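You operate a simulated robot arm through the tools that you are given. There is no shell and no other tool.

You run a simulated robot arm. Do the job below in one go: nothing can be reset, and whatever is moved stays where it is left.

TASK
Put things in order on the top of the brown table. At the end: the yellow-headed pin stands where the gold snap hook stood; the gold snap hook stands where the beige slab stood; the black spout stands on top of the brown carton; the beige slab stands on top of the beige striped wooden block; the yellow knob pin is on the green tin; whatever was shut is shut again. Leave all else as you found it, and nothing knocked over.
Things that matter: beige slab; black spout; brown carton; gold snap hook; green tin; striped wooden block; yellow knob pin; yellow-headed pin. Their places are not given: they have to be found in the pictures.

The check looks at the end state, three seconds after you hand in, the way a careful person would. Anything else that was tipped, shoved, dropped, spilled or broken makes it a failure.

THE ROBOT
A 6-joint arm with a two-finger gripper, fixed in place. Base frame: the origin is at the foot of the arm, x ahead of it, y to its left, z up; the work surface is at about z = 0. Lengths are in mm, angles in rad, forces in N, time in s.
With the tool pointing down near the work surface it reaches from about 240 to 620 mm from the base axis. Its first joint turns from -1.152 to 1.152 rad. Payload 1.37 kg.
Tool frame: the origin (TCP) lies between the finger pads and is the grasp point; the fingertips stand 22 mm ahead of it; z points along the fingers, y is the line along which they close. The gripper opens to 92 mm; its body begins 65 mm behind the TCP.
Orientation is told as [roll, pitch, yaw] about the base's x, y, z axes, in that order, counted from this pose: with the fingers straight down and closing along the base's y, the tool's x points along the base's -x, its y along +y and its z along -z.

THE INTERFACE
- The arm moves only by the tool step_arm. Its argument "targets" is one flat list of numbers, 7 for each row, row after row: the shift along the tool's x, y, z in units of 25 mm (1.0 is 25 mm), then the turn, a rotation vector about the tool's x, y, z in units of 8 degrees (1.0 is 8 degrees), then the closure, from 0 (fully open) to 1 (shut). In form: [x, y, z, ax, ay, az, jaw, x, y, z, ax, ay, az, jaw, ...]. A call has 1 to 20 rows; each row shifts and turns the commanded pose from where the row before left it, along the tool's axes as they then stand. A call with a number of a shift or a turn outside -1 to 1 is refused whole. Rows are played at 5 a second. More than 50 mm and 0.15 rad between two rows, or a gripper value outside its range, and nothing of the call is played. A pose out of reach is approached as far as the arm can. The call stops where the force on the tool passes 40 N (or 10 N more than at its start, if that is more) or the arm is blocked; 0.2 s more then pass. Each finger travels about 59.9 mm/s and halts on what it meets, pressing with about 26 N; the grip force reading is that of the motor and also rises with nothing between the fingers. The clock runs only during rows and for 0.2 s after the last one: add rows that do not move to give the fingers time. The reply holds the time, the measured pose of the TCP, the force on the tool along the base axes, the opening and the grip force, in the units named above and with some noise, with the torque about the TCP (base axes, N m) and any sound that the robot's microphone picked up.
- Cameras (640 x 400 px; columns grow to the right, rows downward): "scene" is fixed at [36.9, -455.7, 560]; the picture's right is [0.58, -0.81, 0.00], its down [-0.57, -0.41, -0.71] and it looks along [0.58, 0.41, -0.71] (base axes); focal length 312 px, centre (320, 200). "wrist" rides on the gripper at [71, 19, -102] in the tool frame; the picture's right is [-0.26, 0.97, 0.00], its down [-0.75, -0.20, -0.62] and it looks along [-0.60, -0.16, 0.78] (tool axes); focal length 280 px, centre (320, 200).
- grab_frame(camera): a new picture of that camera. It takes no simulated time.
- probe_pixels(camera, pixels): there is no depth. For up to 12 entries [column, row, z] of the newest picture of that camera ("zoom" is the newest enlarged one), the place [x, y] in the base frame at which the ray of that pixel passes the height z, good to about 2 mm, but the place of the scene camera against the robot may be out by one fixed shift of up to 18 mm in any direction. It takes no simulated time.
- close_up(camera, box): a new picture of the part [left, top, right, bottom] of that camera's present view, enlarged. It takes no simulated time.
- job_done(): hands the job in; it is judged then, once.

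Open the gripper and draw the arm clear of the work before you hand the job in, unless the task says otherwise.

The tools are called after "Emit:" as a command line: name --argument value ..., lists and objects as JSON in quotes. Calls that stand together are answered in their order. step_arm: Moves the arm, as the interface text tells. Its arguments: {"type":"object","properties":{"targets":{"type":"array"}},"required":["targets"]} The other tools are called the same way: grab_frame (camera) takes a picture; probe_pixels (camera, pixels) gives the place at which the rays of pixels pass given heights; close_up (camera, box) takes an enlarged picture of a part of a camera's view; job_done () hands the job in.

At the start:

```text
time_s: 0.0
tool_pos: [410.4, -154.3, 287.9]
tcp_rot: [0.001, 0.0, -0.001]
force: [0.0, 0.8, 0.2]
wrist_torque: [-0.02, 0.02, 0.0]
width: 91.9
finger_force: 0.1
```

scene: 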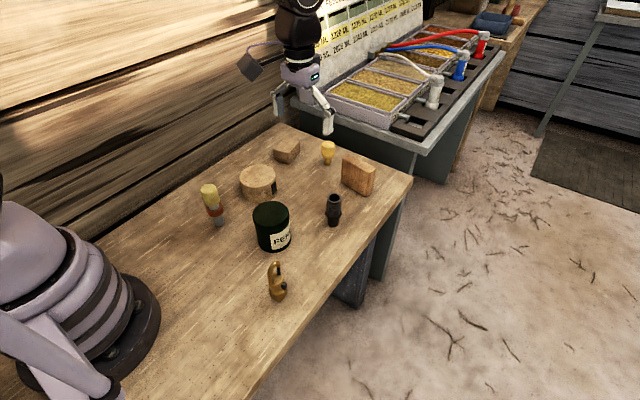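
wrist: 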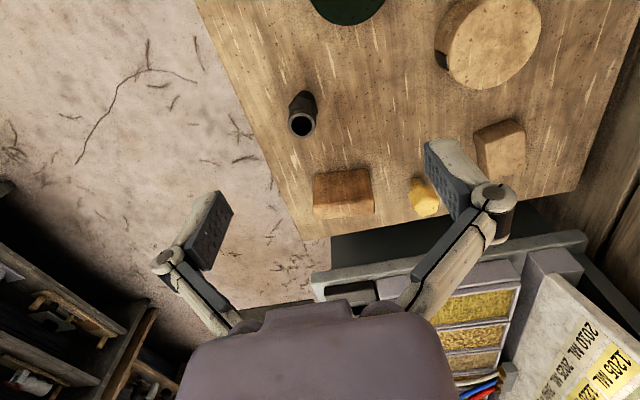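

I begin by looking closer at the table objects in the scene picture (around columns 190-410, rows 130-310).

Emit:
close_up --camera "scene" --box '[180, 120, 420, 310]'

Emit:
grab_frame --camera "wrist"

```text
2.11 times, centred on (300, 215) of scene
```

zoom: 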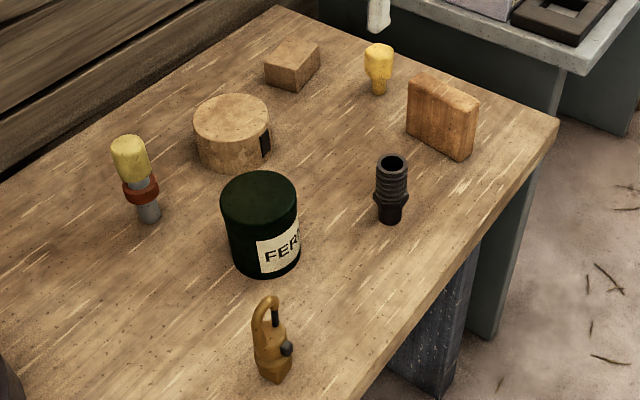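

```text
taken
```

wrist: 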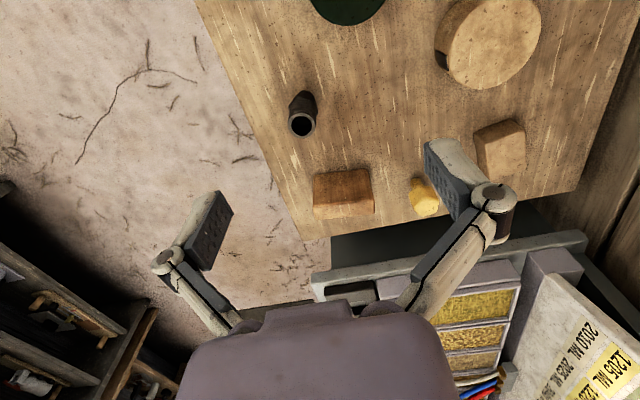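

I need to tell the beige/brown items apart, so I enlarge each cluster: block at (287,150), disc at (258,180), upright board at (358,175), and the two yellow items at (210,200) and (328,150).

Emit:
close_up --camera "scene" --box '[230, 130, 310, 210]'

Emit:
close_up --camera "scene" --box '[310, 130, 390, 210]'

Emit:
close_up --camera "scene" --box '[190, 170, 250, 240]'

Emit:
close_up --camera "scene" --box '[240, 190, 360, 310]'

Emit:
close_up --camera "wrist" --box '[280, 0, 560, 230]'

```text
5.00 times, centred on (270, 170) of scene
```

zoom: 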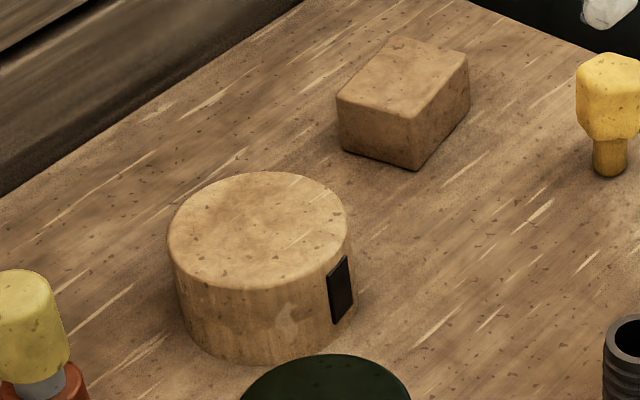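

```text
5.00 times, centred on (350, 170) of scene
```

zoom: 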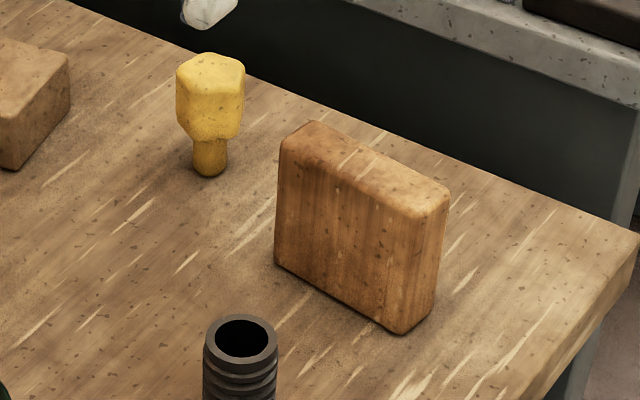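

```text
5.71 times, centred on (220, 205) of scene
```

zoom: 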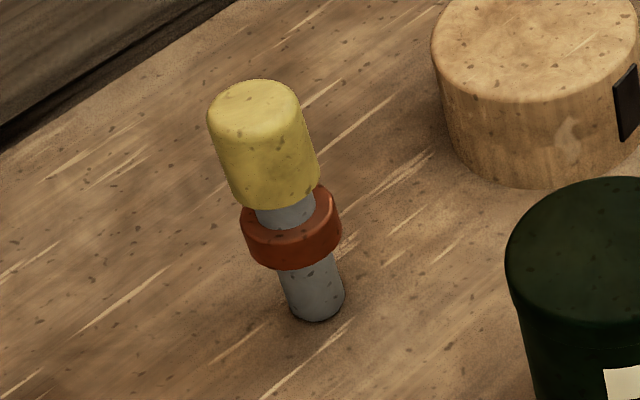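

```text
3.33 times, centred on (300, 250) of scene
```

zoom: 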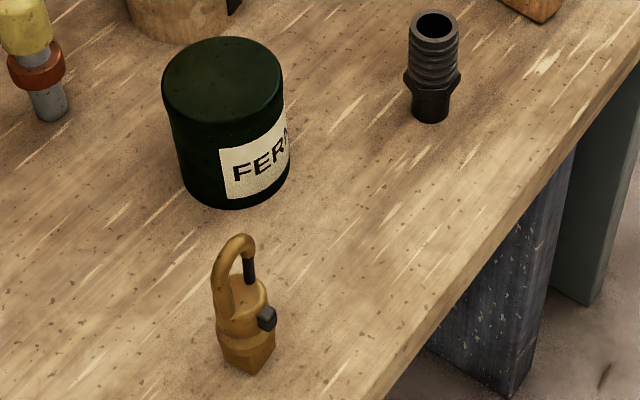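

```text
1.74 times, centred on (420, 115) of wrist
```

zoom: 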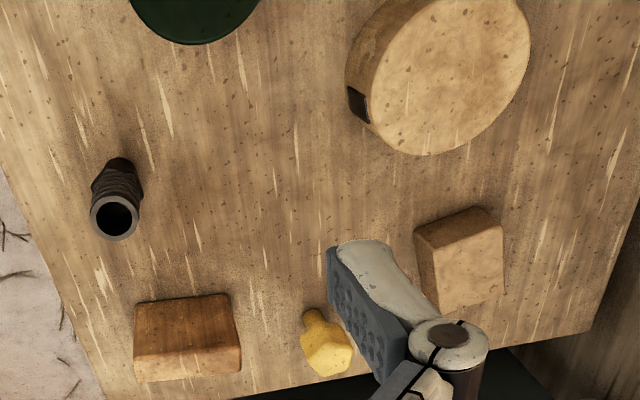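

Two yellow pins (one with red collar at (213,205), one plain at (328,150)) and three tan items need telling apart. I probe base and top points of the items in the scene picture for rough places and sizes.

Emit:
probe_pixels --camera "scene" --pixels '[[219, 223, 0], [328, 164, 0], [333.6, 222.5, 0], [278.7, 298, 0], [273.6, 160, 0], [289, 164, 0], [299.6, 150.6, 0], [341, 182.6, 0], [366, 196.6, 0], [372.4, 190.4, 0], [275, 240, 0], [258, 190, 0]]'

Emit:
probe_pixels --camera "scene" --pixels '[[342, 159, 0], [342, 159, 30], [342, 159, 50], [342, 159, 60], [273.4, 149.4, 0], [273.4, 149.4, 20], [273.4, 149.4, 30], [273.4, 149.4, 40], [367.6, 172.6, 40], [367.6, 172.6, 50], [349, 154.4, 50], [375.6, 168.4, 50]]'

```text
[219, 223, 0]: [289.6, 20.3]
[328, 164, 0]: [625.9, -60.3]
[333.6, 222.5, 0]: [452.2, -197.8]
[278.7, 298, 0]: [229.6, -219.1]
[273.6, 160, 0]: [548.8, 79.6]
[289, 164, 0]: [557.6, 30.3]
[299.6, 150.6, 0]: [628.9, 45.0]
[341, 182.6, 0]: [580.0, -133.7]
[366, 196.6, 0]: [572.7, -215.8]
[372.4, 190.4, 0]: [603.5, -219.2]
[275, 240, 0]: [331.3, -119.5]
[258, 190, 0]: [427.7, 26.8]
```

```text
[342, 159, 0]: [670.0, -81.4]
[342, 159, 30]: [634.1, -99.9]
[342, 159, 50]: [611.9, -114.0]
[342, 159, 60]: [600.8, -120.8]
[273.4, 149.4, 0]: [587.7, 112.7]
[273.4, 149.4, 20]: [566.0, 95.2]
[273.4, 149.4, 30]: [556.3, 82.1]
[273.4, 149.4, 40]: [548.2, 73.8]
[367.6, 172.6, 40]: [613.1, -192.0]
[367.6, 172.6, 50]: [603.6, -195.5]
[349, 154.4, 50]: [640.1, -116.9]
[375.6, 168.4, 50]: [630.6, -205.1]
```

The upright board is about 80 x 30 x 70, the small block about 73 x 50 x 35. I move the gripper over the table's middle at height 160 for closer wrist pictures of the far items.

Emit:
step_arm --targets '[-0.467, 0.627, 0.853, 0, 0, 0, 0, -0.467, 0.627, 0.853, 0, 0, 0, 0, -0.467, 0.627, 0.853, 0, 0, 0, 0, -0.467, 0.627, 0.853, 0, 0, 0, 0, -0.467, 0.627, 0.853, 0, 0, 0, 0, -0.467, 0.627, 0.853, 0, 0, 0, 0, 0, 0, 0, 0, 0, 0, 0]'

Emit:
grab_frame --camera "wrist"

Emit:
grab_frame --camera "scene"

```text
time_s: 1.6
tool_pos: [479.4, -57.6, 160.3]
tcp_rot: [-0.001, 0.001, -0.001]
force: [0.0, -0.3, -0.1]
wrist_torque: [0.01, 0.0, -0.01]
width: 92.1
finger_force: 0.2
```

```text
taken
```

wrist: 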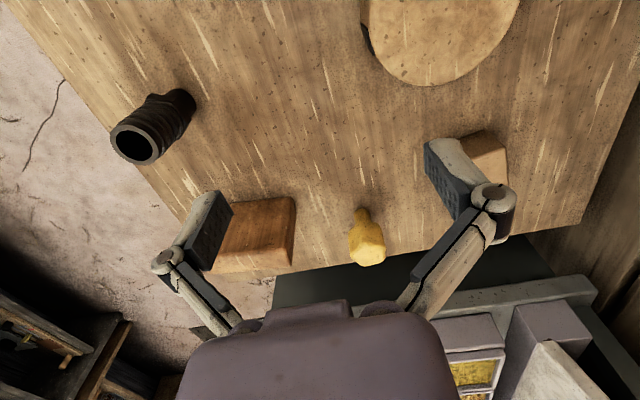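

```text
taken
```

scene: 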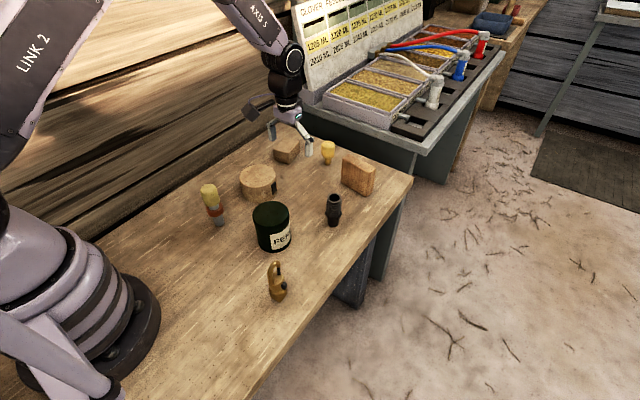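

The wrist picture shows the plain yellow pin with foot near (360,213) and the spout foot near (182,98). I probe these in the wrist view to compare with the scene camera's places.

Emit:
probe_pixels --camera "wrist" --pixels '[[360, 213, 0], [184, 98, 0], [213, 268, 0], [291, 262, 0], [296, 198, 0], [425, 85, 0], [368, 255, 50], [237, 203, 70], [293, 197, 70], [290, 260, 70]]'

Emit:
close_up --camera "wrist" --box '[200, 160, 400, 285]'

Emit:
close_up --camera "wrist" --box '[340, 0, 540, 125]'

```text
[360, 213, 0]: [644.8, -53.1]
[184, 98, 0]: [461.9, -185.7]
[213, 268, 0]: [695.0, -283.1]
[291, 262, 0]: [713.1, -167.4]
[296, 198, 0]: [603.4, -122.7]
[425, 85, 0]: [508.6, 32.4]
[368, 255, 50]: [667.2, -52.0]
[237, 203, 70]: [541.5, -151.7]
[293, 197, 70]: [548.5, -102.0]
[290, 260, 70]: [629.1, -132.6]
```

```text
3.20 times, centred on (300, 222) of wrist
```

zoom: 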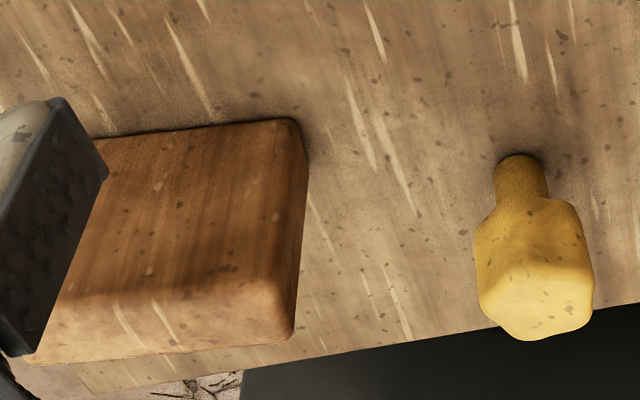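

```text
3.20 times, centred on (440, 62) of wrist
```

zoom: 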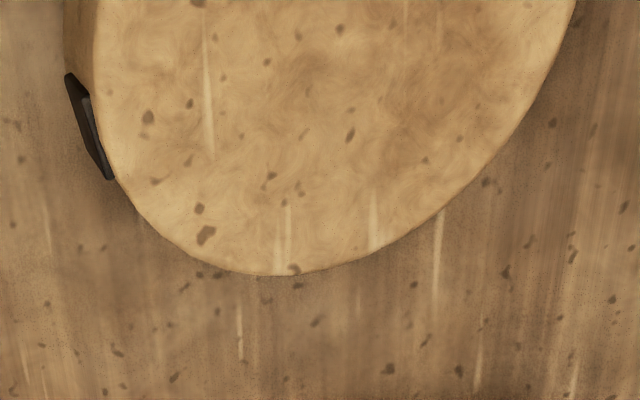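

The upright board has clear vertical grain stripes and a brown tone; the disc top looks swirly. I move so that the wrist camera looks at the disc and the small block.

Emit:
step_arm --targets '[0.66, 0.787, 0.067, 0, 0, 0, 0, 0.66, 0.787, 0.067, 0, 0, 0, 0, 0.66, 0.787, 0.067, 0, 0, 0, 0, 0.66, 0.787, 0.067, 0, 0, 0, 0, 0.66, 0.787, 0.067, 0, 0, 0, 0, 0.66, 0.787, 0.067, 0, 0, 0, 0, 0, 0, 0, 0, 0, 0, 0]'

Emit:
grab_frame --camera "wrist"

```text
time_s: 3.2
tool_pos: [381.3, 60.5, 150.5]
tcp_rot: [0.0, 0.0, 0.0]
force: [0.3, -0.2, 0.2]
wrist_torque: [-0.01, 0.01, 0.01]
width: 91.9
finger_force: 0.0
```

```text
taken
```

wrist: 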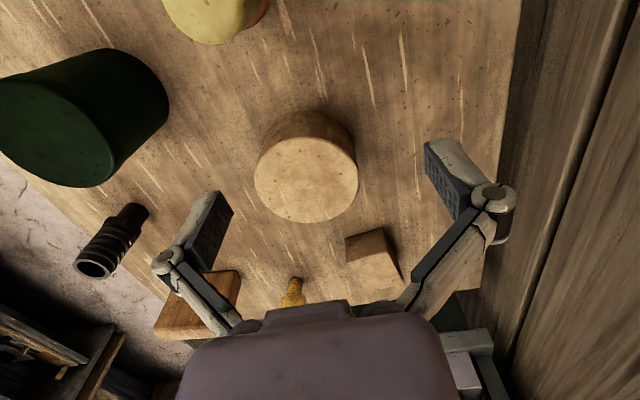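

I enlarge the disc around (307,165), the small block around (375,258), and the upright board (205,305).

Emit:
close_up --camera "wrist" --box '[240, 95, 420, 295]'

Emit:
close_up --camera "wrist" --box '[330, 215, 420, 300]'

Emit:
close_up --camera "scene" --box '[230, 155, 290, 205]'

Emit:
close_up --camera "scene" --box '[265, 130, 310, 170]'

Emit:
close_up --camera "scene" --box '[330, 145, 385, 205]'

```text
2.00 times, centred on (330, 195) of wrist
```

zoom: 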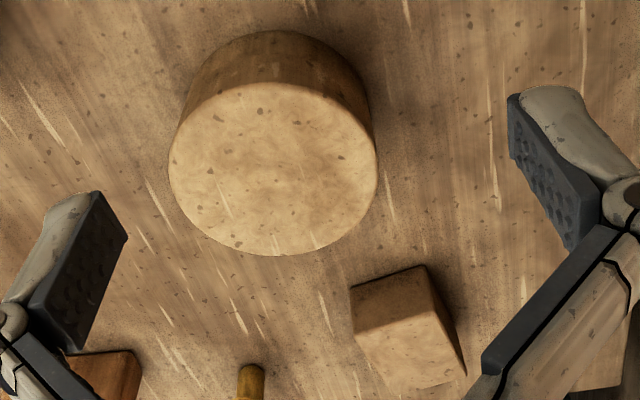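

```text
4.71 times, centred on (375, 258) of wrist
```

zoom: 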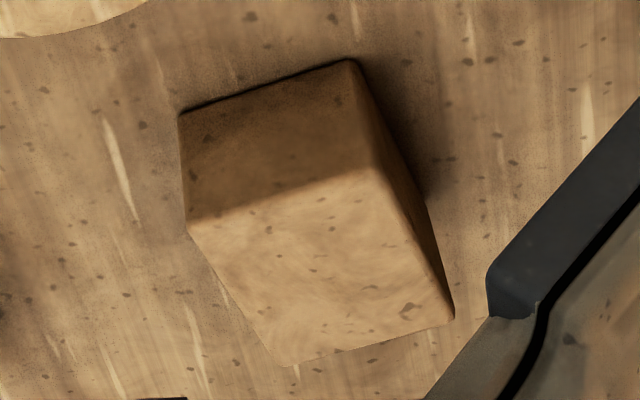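

```text
8.00 times, centred on (260, 180) of scene
```

zoom: 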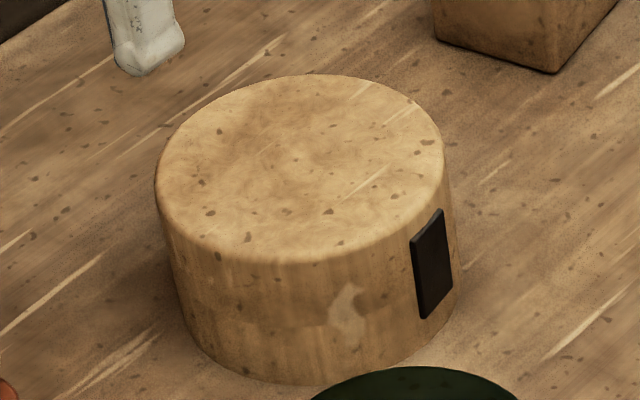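

```text
10.00 times, centred on (288, 150) of scene
```

zoom: 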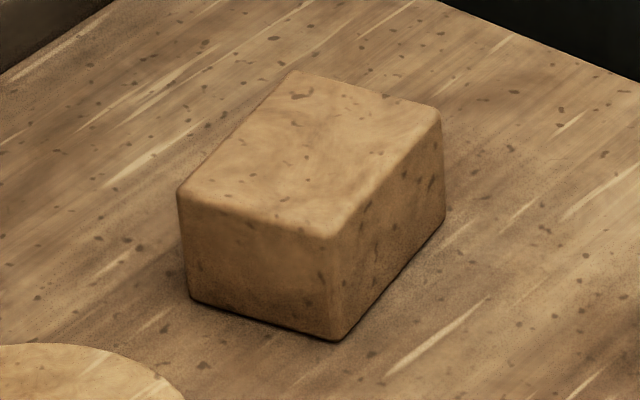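

```text
6.67 times, centred on (358, 175) of scene
```

zoom: 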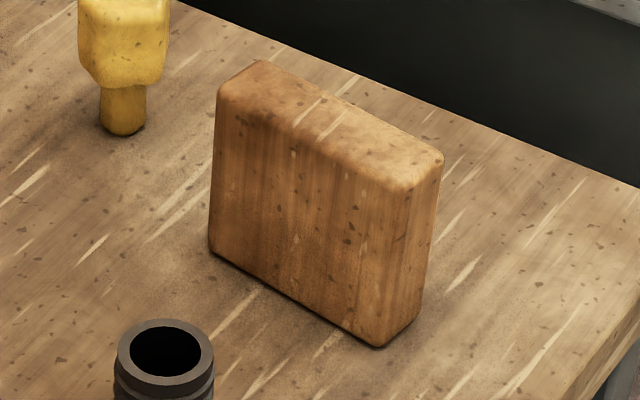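

The disc is palest with faint vertical grain, the board is browner with strong grain, and the small block looks plain. I check where the back wall edge lies (wrist column ~505) before going closer.

Emit:
probe_pixels --camera "wrist" --pixels '[[512, 90, 0], [498, 190, 0], [484, 285, 0], [346, 238, 0], [388, 228, 0], [402, 282, 0], [307, 180, 55], [258, 170, 55], [358, 170, 55], [307, 221, 55], [131, 207, 0], [292, 280, 0]]'

```text
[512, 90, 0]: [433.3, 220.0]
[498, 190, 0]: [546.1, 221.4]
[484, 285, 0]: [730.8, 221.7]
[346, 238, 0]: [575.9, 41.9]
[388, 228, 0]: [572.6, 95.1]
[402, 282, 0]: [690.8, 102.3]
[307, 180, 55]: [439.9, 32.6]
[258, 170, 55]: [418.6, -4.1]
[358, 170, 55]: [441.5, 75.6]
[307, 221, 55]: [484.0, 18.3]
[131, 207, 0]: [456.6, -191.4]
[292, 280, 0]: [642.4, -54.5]
```

Table's back edge is at y≈220, small block's near base edge spans about (575,42)-(573,95). I go nearer with a 40° yaw so the wrist camera sees its side from close by.

Emit:
step_arm --targets '[-0.99, -0.097, 0.229, 0, 0, 0, 0, -0.99, -0.097, 0.229, 0, 0, 0, 0, -0.99, -0.097, 0.229, 0, 0, 0, 0, -0.99, -0.097, 0.229, 0, 0, 0, 0, -0.99, -0.097, 0.229, 0, 0, 0, 0, -0.99, -0.097, 0.229, 0, 0, 0, 0, -0.99, -0.097, 0.229, 0, 0, 0, 0, 0, 0, 0, 0, 0, -1, 0, 0, 0, 0, 0, 0, -1, 0, 0, 0, 0, 0, 0, -1, 0, 0, 0, 0, 0, 0, -1, 0, 0, 0, 0, 0, 0, -1, 0, 0, 0, 0, 0, 0, 0, 0]'

Emit:
grab_frame --camera "wrist"

```text
time_s: 6.0
tool_pos: [556.5, 42.8, 109.6]
tcp_rot: [0.001, 0.0, 0.7]
force: [-0.3, 0.7, -1.3]
wrist_torque: [0.02, -0.01, 0.01]
width: 92.1
finger_force: 0.1
```

```text
taken
```

wrist: 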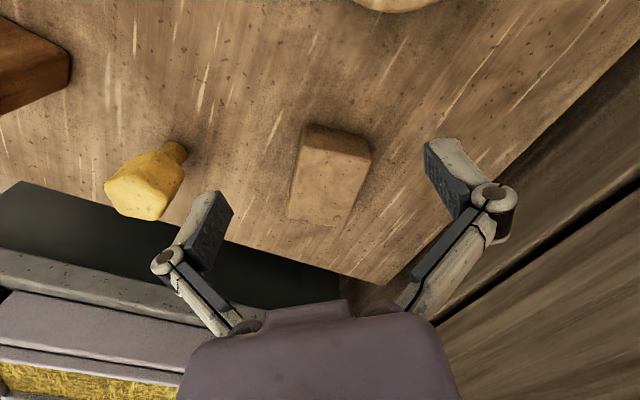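

I enlarge the small block at (330,178) and the board's corner at (30,65).

Emit:
close_up --camera "wrist" --box '[270, 110, 390, 235]'

Emit:
close_up --camera "wrist" --box '[0, 0, 110, 120]'

Emit:
probe_pixels --camera "wrist" --pixels '[[178, 147, 0], [302, 138, 0], [306, 126, 0], [368, 152, 37], [303, 143, 37], [291, 218, 37], [336, 224, 37], [304, 145, 45], [290, 220, 45]]'

```text
3.20 times, centred on (330, 172) of wrist
```

zoom: 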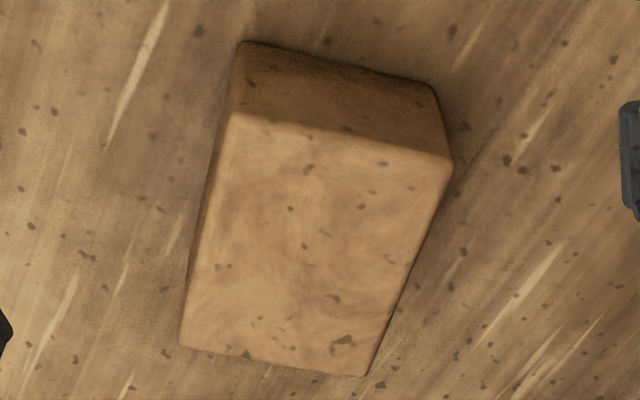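

```text
3.33 times, centred on (55, 60) of wrist
```

zoom: 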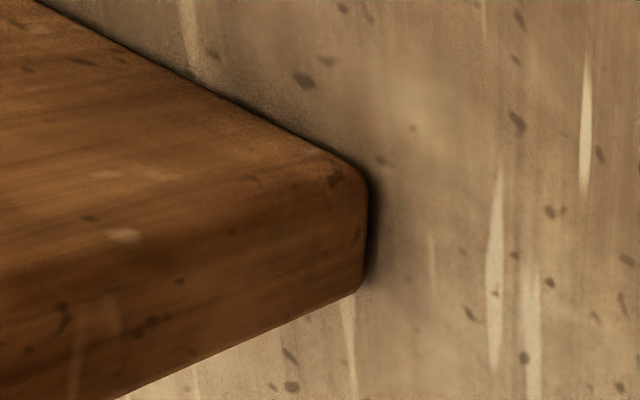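

```text
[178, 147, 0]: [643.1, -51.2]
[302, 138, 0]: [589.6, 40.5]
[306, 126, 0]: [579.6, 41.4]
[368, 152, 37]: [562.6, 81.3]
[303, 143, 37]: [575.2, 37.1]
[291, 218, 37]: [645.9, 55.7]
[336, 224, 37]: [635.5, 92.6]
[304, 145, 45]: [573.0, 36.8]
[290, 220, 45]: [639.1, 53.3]
```

The small block is plain with no grain (a carton look), the board is a thin slab with grain, and the disc is the pale grained block. So I take: board = beige slab, small block = brown carton, disc = striped wooden block, red-collared pin = yellow-headed pin, plain yellow = knob pin. I raise, turn back to yaw 0, and look closely at the slab.

Emit:
step_arm --targets '[0, 0, -0.6, 0, 0, 1, 0, 0, 0, -0.6, 0, 0, 1, 0, 0, 0, 0, 0, 0, 1, 0, 0, 0, 0, 0, 0, 1, 0, 0, 0, 0, 0, 0, 1, 0, 0.1, -1, 0, 0, 0, 0, 0, 0.1, -1, 0, 0, 0, 0, 0, 0.1, -1, 0, 0, 0, 0, 0, 0.1, -1, 0, 0, 0, 0, 0, 0.1, -1, 0, 0, 0, 0, 0, 0.1, -1, 0, 0, 0, 0, 0, 0.06, -0.9, 0, 0, 0, 0, 0, 0, 0, 0, 0, 0, 0, 0]'

Emit:
grab_frame --camera "wrist"

```text
time_s: 8.8
tool_pos: [538.4, -130.7, 140.0]
tcp_rot: [-0.002, 0.0, 0.0]
force: [0.3, -0.2, 0.9]
wrist_torque: [-0.02, -0.02, -0.01]
width: 92.0
finger_force: 0.1
```

```text
taken
```

wrist: 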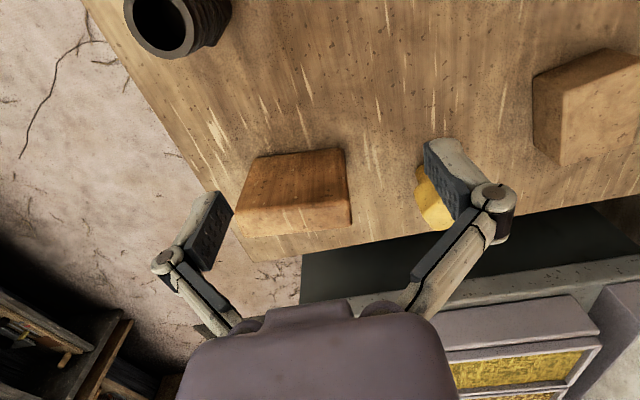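

I enlarge the slab at (295,190) to read its corners precisely.

Emit:
close_up --camera "wrist" --box '[220, 135, 370, 250]'

```text
3.48 times, centred on (295, 192) of wrist
```

zoom: 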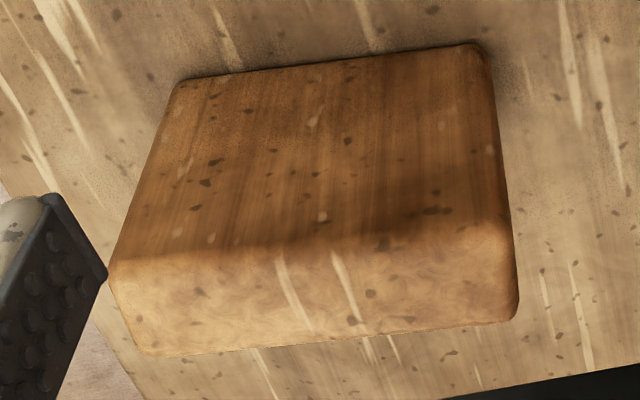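

Slab corners in this zoom: bottom-front edge (178,82)-(478,44), top-back edge (150,355)-(514,322). I probe them at several heights to find place, turn and height.

Emit:
probe_pixels --camera "zoom" --pixels '[[178, 82, 0], [478, 44, 0], [110, 262, 60], [110, 262, 70], [110, 262, 80], [505, 228, 60], [505, 228, 70], [505, 228, 80], [150, 355, 60], [150, 355, 70], [514, 322, 60], [514, 322, 70]]'

Emit:
close_up --camera "scene" --box '[330, 145, 385, 205]'

```text
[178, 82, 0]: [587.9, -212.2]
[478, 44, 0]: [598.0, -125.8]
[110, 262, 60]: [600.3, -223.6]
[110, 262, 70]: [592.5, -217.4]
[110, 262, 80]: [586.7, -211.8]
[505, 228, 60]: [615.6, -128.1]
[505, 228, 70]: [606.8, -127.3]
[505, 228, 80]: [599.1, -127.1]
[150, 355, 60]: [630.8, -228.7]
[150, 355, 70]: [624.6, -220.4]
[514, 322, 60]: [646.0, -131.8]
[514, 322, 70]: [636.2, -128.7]
```

```text
6.67 times, centred on (358, 175) of scene
```

zoom: 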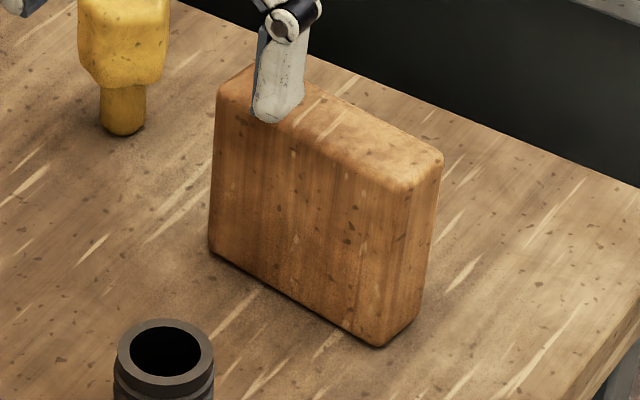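

The slab measures about 87 x 31 x 79, turned about -6.6°, centre near (608,-171). I turn the gripper to +83.4° so it closes across the thickness and test the reach above the slab at z=140.

Emit:
step_arm --targets '[0, 0, 0, 0, 0, -1, 0, 0, 0, 0, 0, 0, -1, 0, 0, 0, 0, 0, 0, -1, 0, 0, 0, 0, 0, 0, -1, 0, 0, 0, 0, 0, 0, -1, 0, 0, 0, 0, 0, 0, -1, 0, 0, 0, 0, 0, 0, -1, 0, 0, 0, 0, 0, 0, -1, 0, 0, 0, 0, 0, 0, -1, 0, 0, 0, 0, 0, 0, -1, 0, 0, 0, 0, 0, 0, -0.43, 0, 0.423, -0.988, 0, 0, 0, 0, 0, 0.423, -0.988, 0, 0, 0, 0, 0, 0.423, -0.988, 0, 0, 0, 0, 0, 0, 0, 0, 0, 0, 0, 0]'

Emit:
grab_frame --camera "wrist"

Emit:
grab_frame --camera "scene"

```text
time_s: 12.0
tool_pos: [606.9, -171.9, 141.7]
tcp_rot: [0.0, 0.0, 1.458]
force: [0.4, 0.4, 0.5]
wrist_torque: [-0.01, -0.02, -0.01]
width: 92.1
finger_force: 0.1
```

```text
taken
```

wrist: 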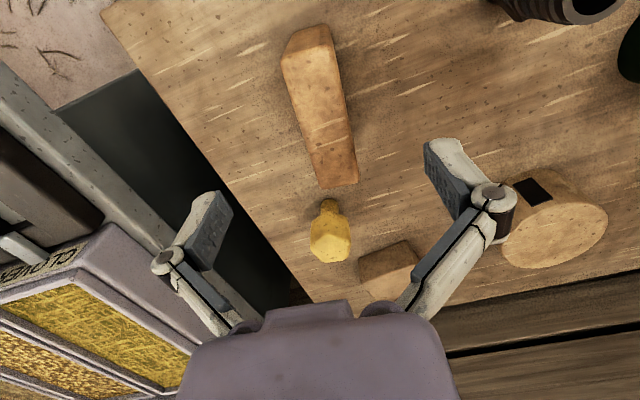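

```text
taken
```

scene: 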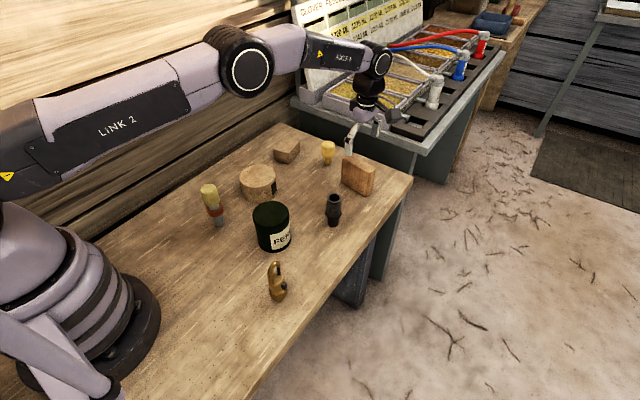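

Reach is fine here (631 mm radius). The slab top shows at (320,110) in the wrist picture; I enlarge it to refine its centre line.

Emit:
close_up --camera "wrist" --box '[260, 10, 400, 200]'

```text
2.11 times, centred on (330, 105) of wrist
```

zoom: 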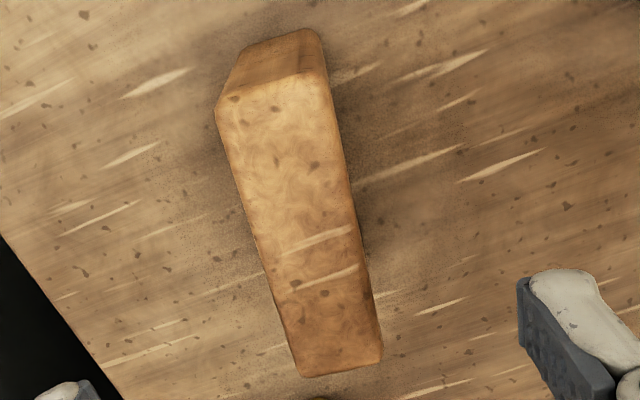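

Top-face corners in this zoom: (218,108), (328,78), (300,377), (382,356). I probe them at z=75 and 79.

Emit:
probe_pixels --camera "zoom" --pixels '[[218, 108, 76], [328, 78, 76], [300, 377, 76], [382, 356, 76], [218, 108, 80], [328, 78, 80], [300, 377, 80], [382, 356, 80], [240, 50, 0], [316, 32, 0]]'

```text
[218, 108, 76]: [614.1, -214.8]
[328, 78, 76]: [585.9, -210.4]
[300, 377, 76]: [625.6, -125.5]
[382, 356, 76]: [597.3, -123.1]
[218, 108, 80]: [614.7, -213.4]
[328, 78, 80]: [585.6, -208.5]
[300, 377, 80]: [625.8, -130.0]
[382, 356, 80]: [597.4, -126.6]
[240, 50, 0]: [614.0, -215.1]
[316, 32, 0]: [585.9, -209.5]
```

The slab centre is (605.8,-169.2), thickness 28.5, long axis about 7.6° off y. I fine-adjust and descend to z≈55 with open fingers.

Emit:
step_arm --targets '[-0.1, 0.058, 0, 0, 0, 0.12, 0, 0, 0, 0.87, 0, 0, 0, 0, 0, 0, 0.87, 0, 0, 0, 0, 0, 0, 0.87, 0, 0, 0, 0, 0, 0, 0.87, 0, 0, 0, 0, 0, 0, 0, 0, 0, 0, 0]'

Emit:
grab_frame --camera "scene"

```text
time_s: 13.4
tool_pos: [605.9, -167.6, 53.7]
tcp_rot: [0.0, -0.001, 1.439]
force: [0.0, 0.2, -0.2]
wrist_torque: [0.0, 0.04, -0.01]
width: 91.8
finger_force: 0.0
```

```text
taken
```

scene: 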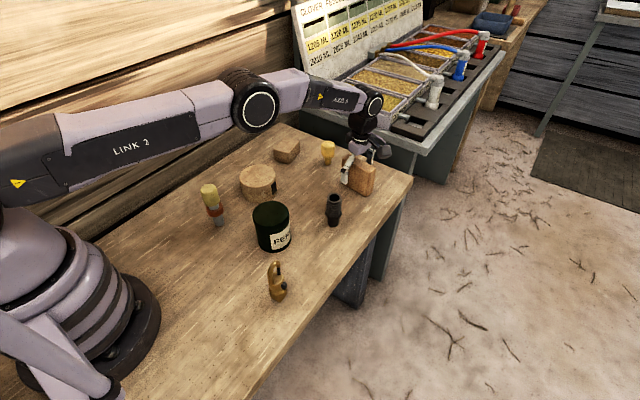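

The TCP sits at (605.9,-167.6,53.7) astride the slab. I close the fingers and wait.

Emit:
step_arm --targets '[0, 0, 0, 0, 0, 0, 1, 0, 0, 0, 0, 0, 0, 1, 0, 0, 0, 0, 0, 0, 1, 0, 0, 0, 0, 0, 0, 1, 0, 0, 0, 0, 0, 0, 1, 0, 0, 0, 0, 0, 0, 1]'

Emit:
grab_frame --camera "wrist"

Emit:
close_up --camera "scene" --box '[310, 120, 410, 210]'

```text
time_s: 14.8
tool_pos: [605.5, -168.3, 55.4]
tcp_rot: [0.001, 0.0, 1.439]
force: [-0.5, -0.2, 2.9]
wrist_torque: [0.0, -0.03, 0.0]
width: 29.4
finger_force: 25.8
```

```text
taken
```

wrist: 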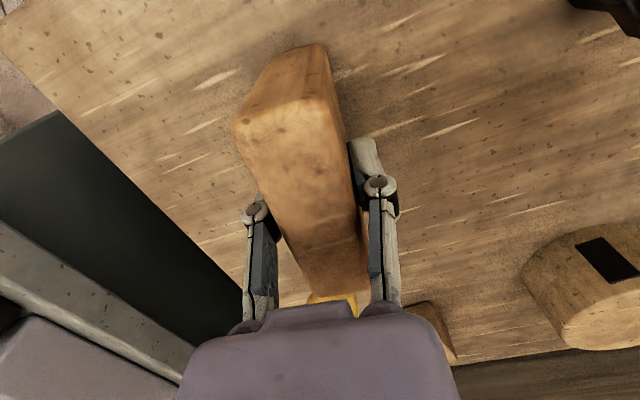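

```text
4.44 times, centred on (360, 165) of scene
```

zoom: 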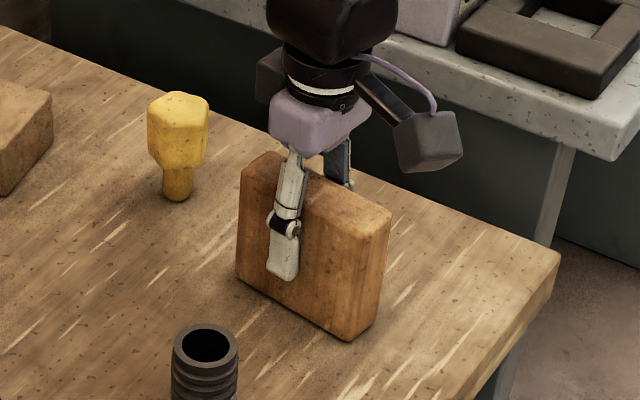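

Width 29.4 with 25.8 N: the slab is held. I lift 125 mm and move a bit toward the middle so that the disc comes into the wrist view.

Emit:
step_arm --targets '[0, 0, -0.5, 0, 0, 0, 1, 0, 0, -1, 0, 0, 0, 1, 0, 0, -1, 0, 0, 0, 1, 0, 0, -1, 0, 0, 0, 1, 0, 0, -1, 0, 0, 0, 1, 0, 0, -0.5, 0, 0, 0, 1, -0.784, 0.979, 0, 0, 0, 0, 1, -0.784, 0.979, 0, 0, 0, 0, 1, -0.784, 0.979, 0, 0, 0, 0, 1, 0, 0, 0, 0, 0, 0, 1, 0, 0, 0, 0, 0, 0, 1]'

Emit:
grab_frame --camera "wrist"

Emit:
grab_frame --camera "scene"

```text
time_s: 17.2
tool_pos: [543.1, -99.3, 179.2]
tcp_rot: [0.001, 0.0, 1.441]
force: [-1.3, -0.1, -0.3]
wrist_torque: [-0.03, -0.02, 0.0]
width: 29.3
finger_force: 25.9
```

```text
taken
```

wrist: 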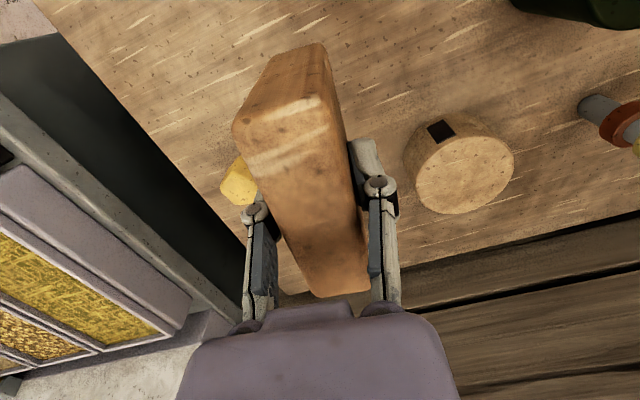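

```text
taken
```

scene: 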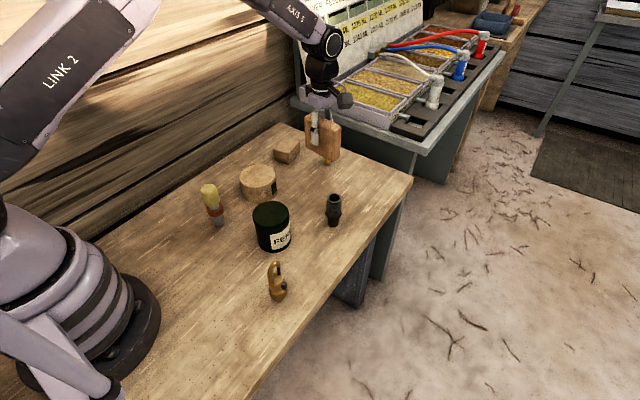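

The disc is clearly visible at wrist (463,165). I enlarge it to read its top rim and its base.

Emit:
close_up --camera "wrist" --box '[395, 100, 535, 225]'

```text
3.20 times, centred on (465, 162) of wrist
```

zoom: 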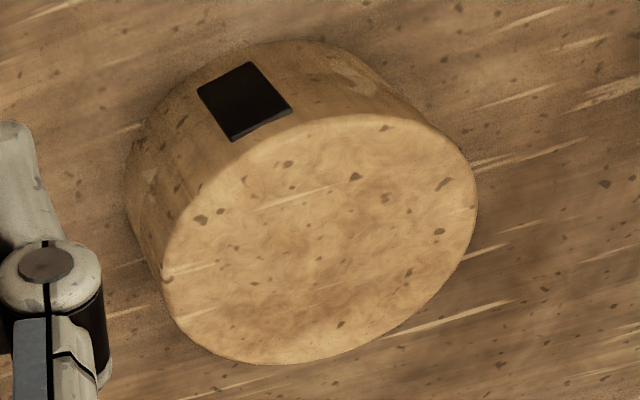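

I probe points of the top rim at two trial heights and points along the base arc to get centre, radius and height of the disc.

Emit:
probe_pixels --camera "zoom" --pixels '[[162, 270, 50], [477, 200, 50], [275, 364, 50], [370, 114, 50], [225, 150, 50], [425, 305, 50], [162, 270, 55], [477, 200, 55], [275, 364, 55], [370, 114, 55], [225, 150, 55], [425, 305, 55]]'

Emit:
probe_pixels --camera "zoom" --pixels '[[145, 122, 0], [190, 76, 0], [240, 51, 0], [300, 41, 0], [350, 52, 0], [390, 82, 0], [162, 270, 45], [477, 200, 45], [275, 364, 45], [370, 114, 45], [225, 150, 45], [425, 305, 45]]'

```text
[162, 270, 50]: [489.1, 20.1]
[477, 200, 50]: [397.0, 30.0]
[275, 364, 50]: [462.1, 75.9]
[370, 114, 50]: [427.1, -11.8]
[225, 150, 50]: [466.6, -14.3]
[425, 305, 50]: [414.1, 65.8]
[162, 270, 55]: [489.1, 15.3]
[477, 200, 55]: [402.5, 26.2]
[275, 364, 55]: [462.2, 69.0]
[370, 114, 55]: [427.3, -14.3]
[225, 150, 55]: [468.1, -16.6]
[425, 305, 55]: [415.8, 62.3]
```

```text
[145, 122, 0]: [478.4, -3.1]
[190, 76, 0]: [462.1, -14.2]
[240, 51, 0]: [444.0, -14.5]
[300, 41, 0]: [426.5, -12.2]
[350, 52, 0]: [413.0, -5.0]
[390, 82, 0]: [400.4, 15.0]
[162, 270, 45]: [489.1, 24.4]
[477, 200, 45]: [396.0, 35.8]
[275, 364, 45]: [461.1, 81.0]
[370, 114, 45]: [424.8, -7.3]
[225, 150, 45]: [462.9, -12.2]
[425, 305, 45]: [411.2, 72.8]
```

The disc is about 93 mm wide (too wide to grip, so it is a support), centre ≈ (443.5,30.5), height ≈ 49. I carry the slab over its centre at z≈179.

Emit:
step_arm --targets '[-0.775, 0.772, 0, 0, 0, 0, 1, -0.775, 0.772, 0, 0, 0, 0, 1, -0.775, 0.772, 0, 0, 0, 0, 1, -0.775, 0.772, 0, 0, 0, 0, 1, -0.775, 0.772, 0, 0, 0, 0, 1, -0.775, 0.772, 0, 0, 0, 0, 1, 0, 0, 0, 0, 0, 0, 1, 0, 0, 0, 0, 0, 0, 1]'

Emit:
grab_frame --camera "scene"

Emit:
grab_frame --camera "wrist"

```text
time_s: 19.0
tool_pos: [445.1, 31.6, 178.9]
tcp_rot: [-0.001, 0.001, 1.44]
force: [-0.7, -0.2, 0.1]
wrist_torque: [0.01, 0.0, 0.01]
width: 29.5
finger_force: 26.6
```

```text
taken
```

scene: 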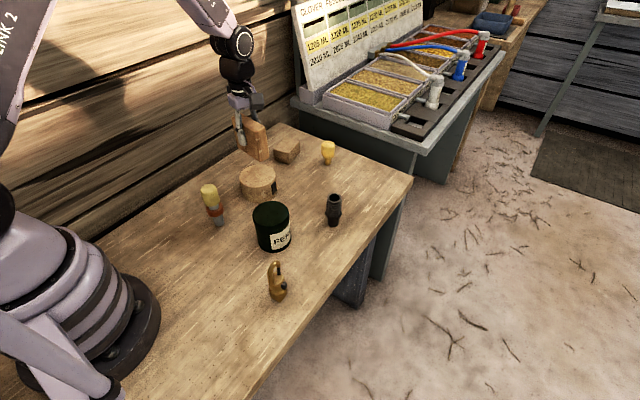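

```text
taken
```

wrist: 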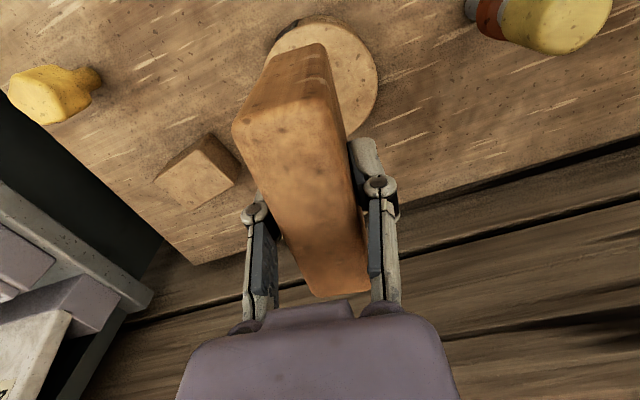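

The slab hangs over the disc (scene (255,140) above (258,180)). I descend to about z=112, leaving several mm above the disc, and look.

Emit:
step_arm --targets '[0, 0.06, 0.893, 0, 0, 0, 1, 0, 0, 0.893, 0, 0, 0, 1, 0, 0, 0.893, 0, 0, 0, 1, 0, 0, 0, 0, 0, 0, 1]'

Emit:
close_up --camera "scene" --box '[200, 110, 320, 210]'

Emit:
grab_frame --camera "wrist"

```text
time_s: 20.0
tool_pos: [443.8, 32.0, 111.7]
tcp_rot: [0.0, 0.002, 1.44]
force: [0.0, 0.0, -1.1]
wrist_torque: [0.03, 0.01, 0.0]
width: 29.4
finger_force: 26.0
```

```text
4.00 times, centred on (260, 160) of scene
```

zoom: 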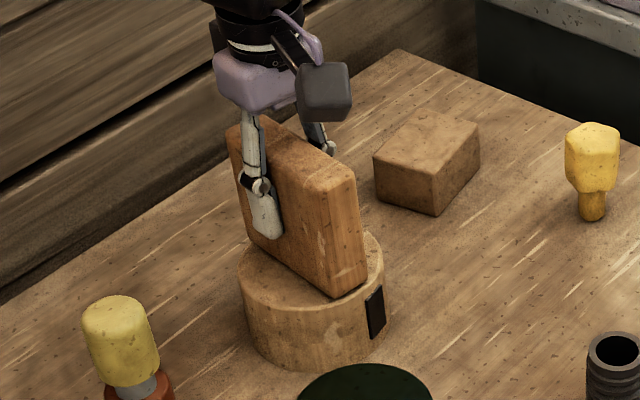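

```text
taken
```

wrist: 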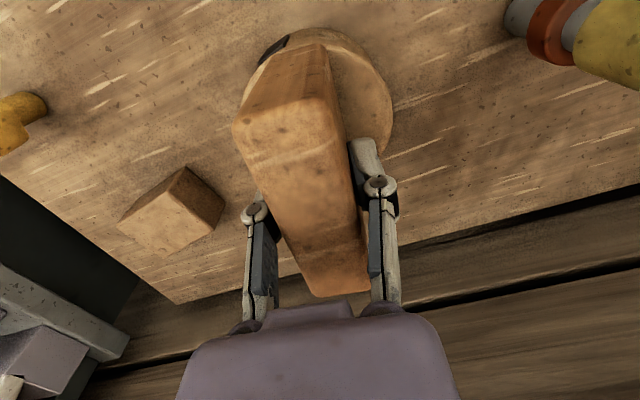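

The slab is well centred over the disc with a small gap. I lower slowly in small rows and watch the force.

Emit:
step_arm --targets '[0, 0, 0.12, 0, 0, 0, 1, 0, 0, 0.08, 0, 0, 0, 1, 0, 0, 0, 0, 0, 0, 1]'

Emit:
close_up --camera "scene" --box '[220, 140, 300, 210]'

```text
time_s: 20.8
tool_pos: [443.4, 31.4, 107.4]
tcp_rot: [-0.003, -0.001, 1.439]
force: [-4.0, 0.2, 25.2]
wrist_torque: [0.14, 0.13, -0.02]
width: 29.9
finger_force: 26.0
```

```text
5.71 times, centred on (260, 175) of scene
```

zoom: 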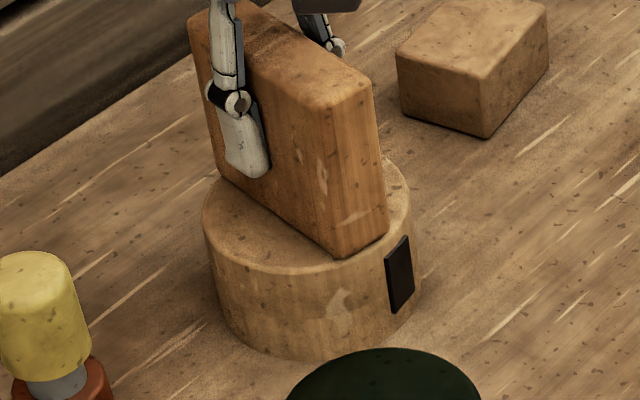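

Contact: 25 N upward at z=107.4, so the slab stands on the disc. I ease up 1 mm and read the force before opening.

Emit:
step_arm --targets '[0, 0, -0.03, 0, 0, 0, 1, 0, 0, 0, 0, 0, 0, 1]'

```text
time_s: 21.4
tool_pos: [442.7, 31.1, 108.1]
tcp_rot: [-0.003, -0.001, 1.44]
force: [3.8, 0.6, 9.0]
wrist_torque: [-0.2, -0.3, 0.05]
width: 29.2
finger_force: 25.7
```

Force is down to 9 N; I open the fingers.

Emit:
step_arm --targets '[0, 0, 0, 0, 0, 0, 0.62, 0, 0, 0, 0, 0, 0, 0.5, 0, 0, 0, 0, 0, 0, 0.3, 0, 0, 0, 0, 0, 0, 0.1]'

Emit:
close_up --camera "scene" --box '[220, 130, 300, 210]'

```text
time_s: 22.4
tool_pos: [442.6, 31.8, 107.3]
tcp_rot: [0.001, 0.0, 1.439]
force: [0.4, 0.5, -1.1]
wrist_torque: [0.0, -0.02, 0.01]
width: 83.0
finger_force: 0.1
```

```text
5.00 times, centred on (260, 170) of scene
```

zoom: 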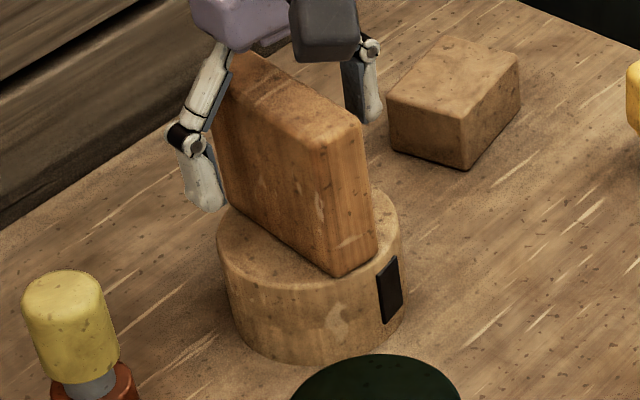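

The slab stands free on the disc. I rise straight up 125 mm, then turn the wrist toward yaw -54° to look at the snap hook.

Emit:
step_arm --targets '[0, 0, -1, 0, 0, 0, 0.1, 0, 0, -1, 0, 0, 0, 0, 0, 0, -1, 0, 0, 0, 0, 0, 0, -1, 0, 0, 0, 0, 0, 0, -1, 0, 0, 0, 0, 0, 0, 0, 0, 0, 1, 0, 0, 0, 0, 0, 0, 1, 0, 0, 0, 0, 0, 0, 1, 0, 0, 0, 0, 0, 0, 1, 0, 0, 0, 0, 0, 0, 1, 0, 0, 0, 0, 0, 0, 1, 0, 0, 0, 0, 0, 0, 1, 0, 0, 0, 0, 0, 0, 1, 0, 0, 0, 0, 0, 0, 1, 0, 0, 0, 0, 0, 0, 1, 0, 0, 0, 0, 0, 0, 0.31, 0]'

Emit:
grab_frame --camera "wrist"

Emit:
close_up --camera "scene" --box '[220, 130, 300, 210]'

```text
time_s: 25.8
tool_pos: [441.0, 31.6, 233.4]
tcp_rot: [0.0, 0.0, 0.0]
force: [0.3, 0.1, 0.2]
wrist_torque: [0.0, 0.0, -0.02]
width: 92.1
finger_force: 0.1
```

```text
taken
```

wrist: 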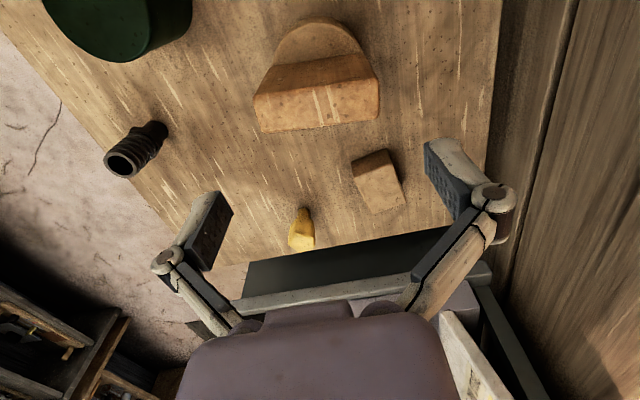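

```text
5.00 times, centred on (260, 170) of scene
```

zoom: 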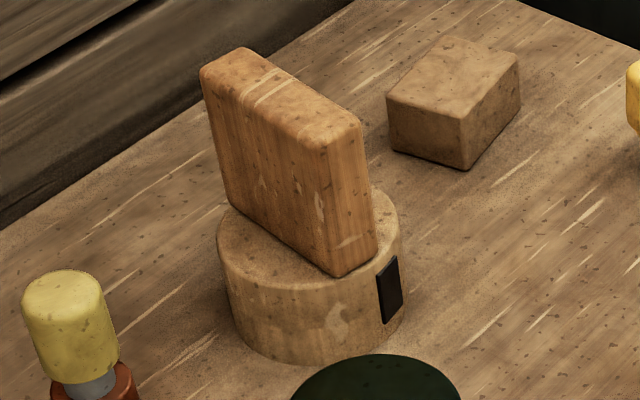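

Slab is steady on the disc. Now I move to the snap hook's area, turning to yaw -54°.

Emit:
step_arm --targets '[0.884, -0.71, 0, 0, 0, 0, 0, 0.884, -0.71, 0, 0, 0, 0, 0, 0.884, -0.71, 0, 0, 0, 0, 0, 0.884, -0.71, 0, 0, 0, 0, 0, 0.884, -0.71, 0, 0, 0, 0, 0, 0.884, -0.71, 0, 0, 0, 0, 0, 0.884, -0.71, 0, 0, 0, 0, 0, 0.884, -0.71, 0, 0, 0, 0, 0, 0.884, -0.71, 0, 0, 0, 0, 0, 0.884, -0.71, 0, 0, 0, 0, 0, 0, 0, 0.4, 0, 0, 1, 0, 0, 0, 0.4, 0, 0, 1, 0, 0, 0, 0.4, 0, 0, 1, 0, 0, 0, 0.4, 0, 0, 1, 0, 0, 0, 0.4, 0, 0, 1, 0, 0, 0, 0.4, 0, 0, 1, 0, 0, 0, 0.4, 0, 0, 0.8, 0, 0, 0, 0, 0, 0, 0, 0]'

Emit:
grab_frame --camera "wrist"

Emit:
grab_frame --camera "scene"

```text
time_s: 29.6
tool_pos: [220.0, -146.9, 162.6]
tcp_rot: [0.0, -0.002, -0.952]
force: [0.1, 0.2, 0.0]
wrist_torque: [0.0, 0.01, -0.01]
width: 92.0
finger_force: 0.1
```

```text
taken
```

wrist: 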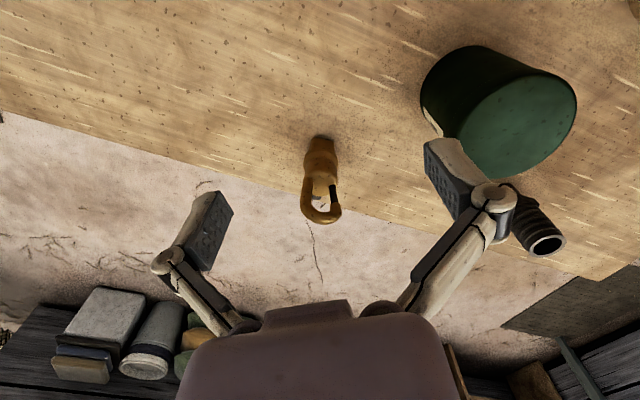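

```text
taken
```

scene: 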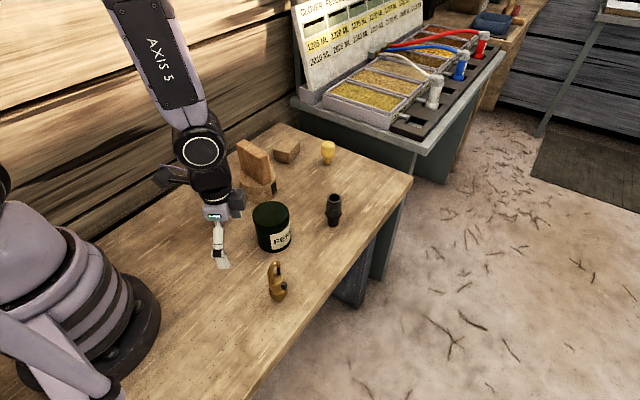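

The hook shows at wrist (322,180) with foot near (321,140); the tin is at (500,110). I enlarge both.

Emit:
close_up --camera "wrist" --box '[280, 125, 365, 230]'

Emit:
close_up --camera "scene" --box '[255, 250, 305, 310]'

```text
3.81 times, centred on (322, 178) of wrist
```

zoom: 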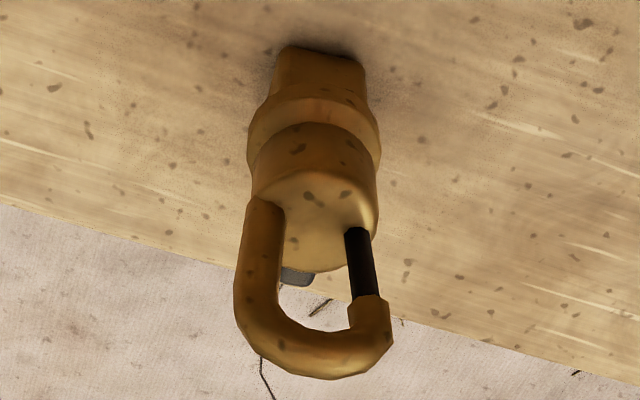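

```text
6.67 times, centred on (280, 280) of scene
```

zoom: 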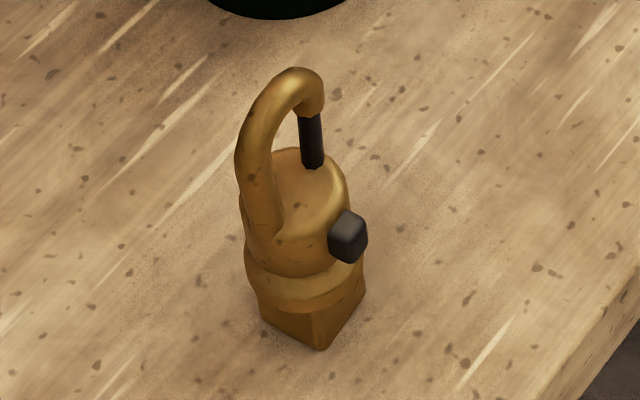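

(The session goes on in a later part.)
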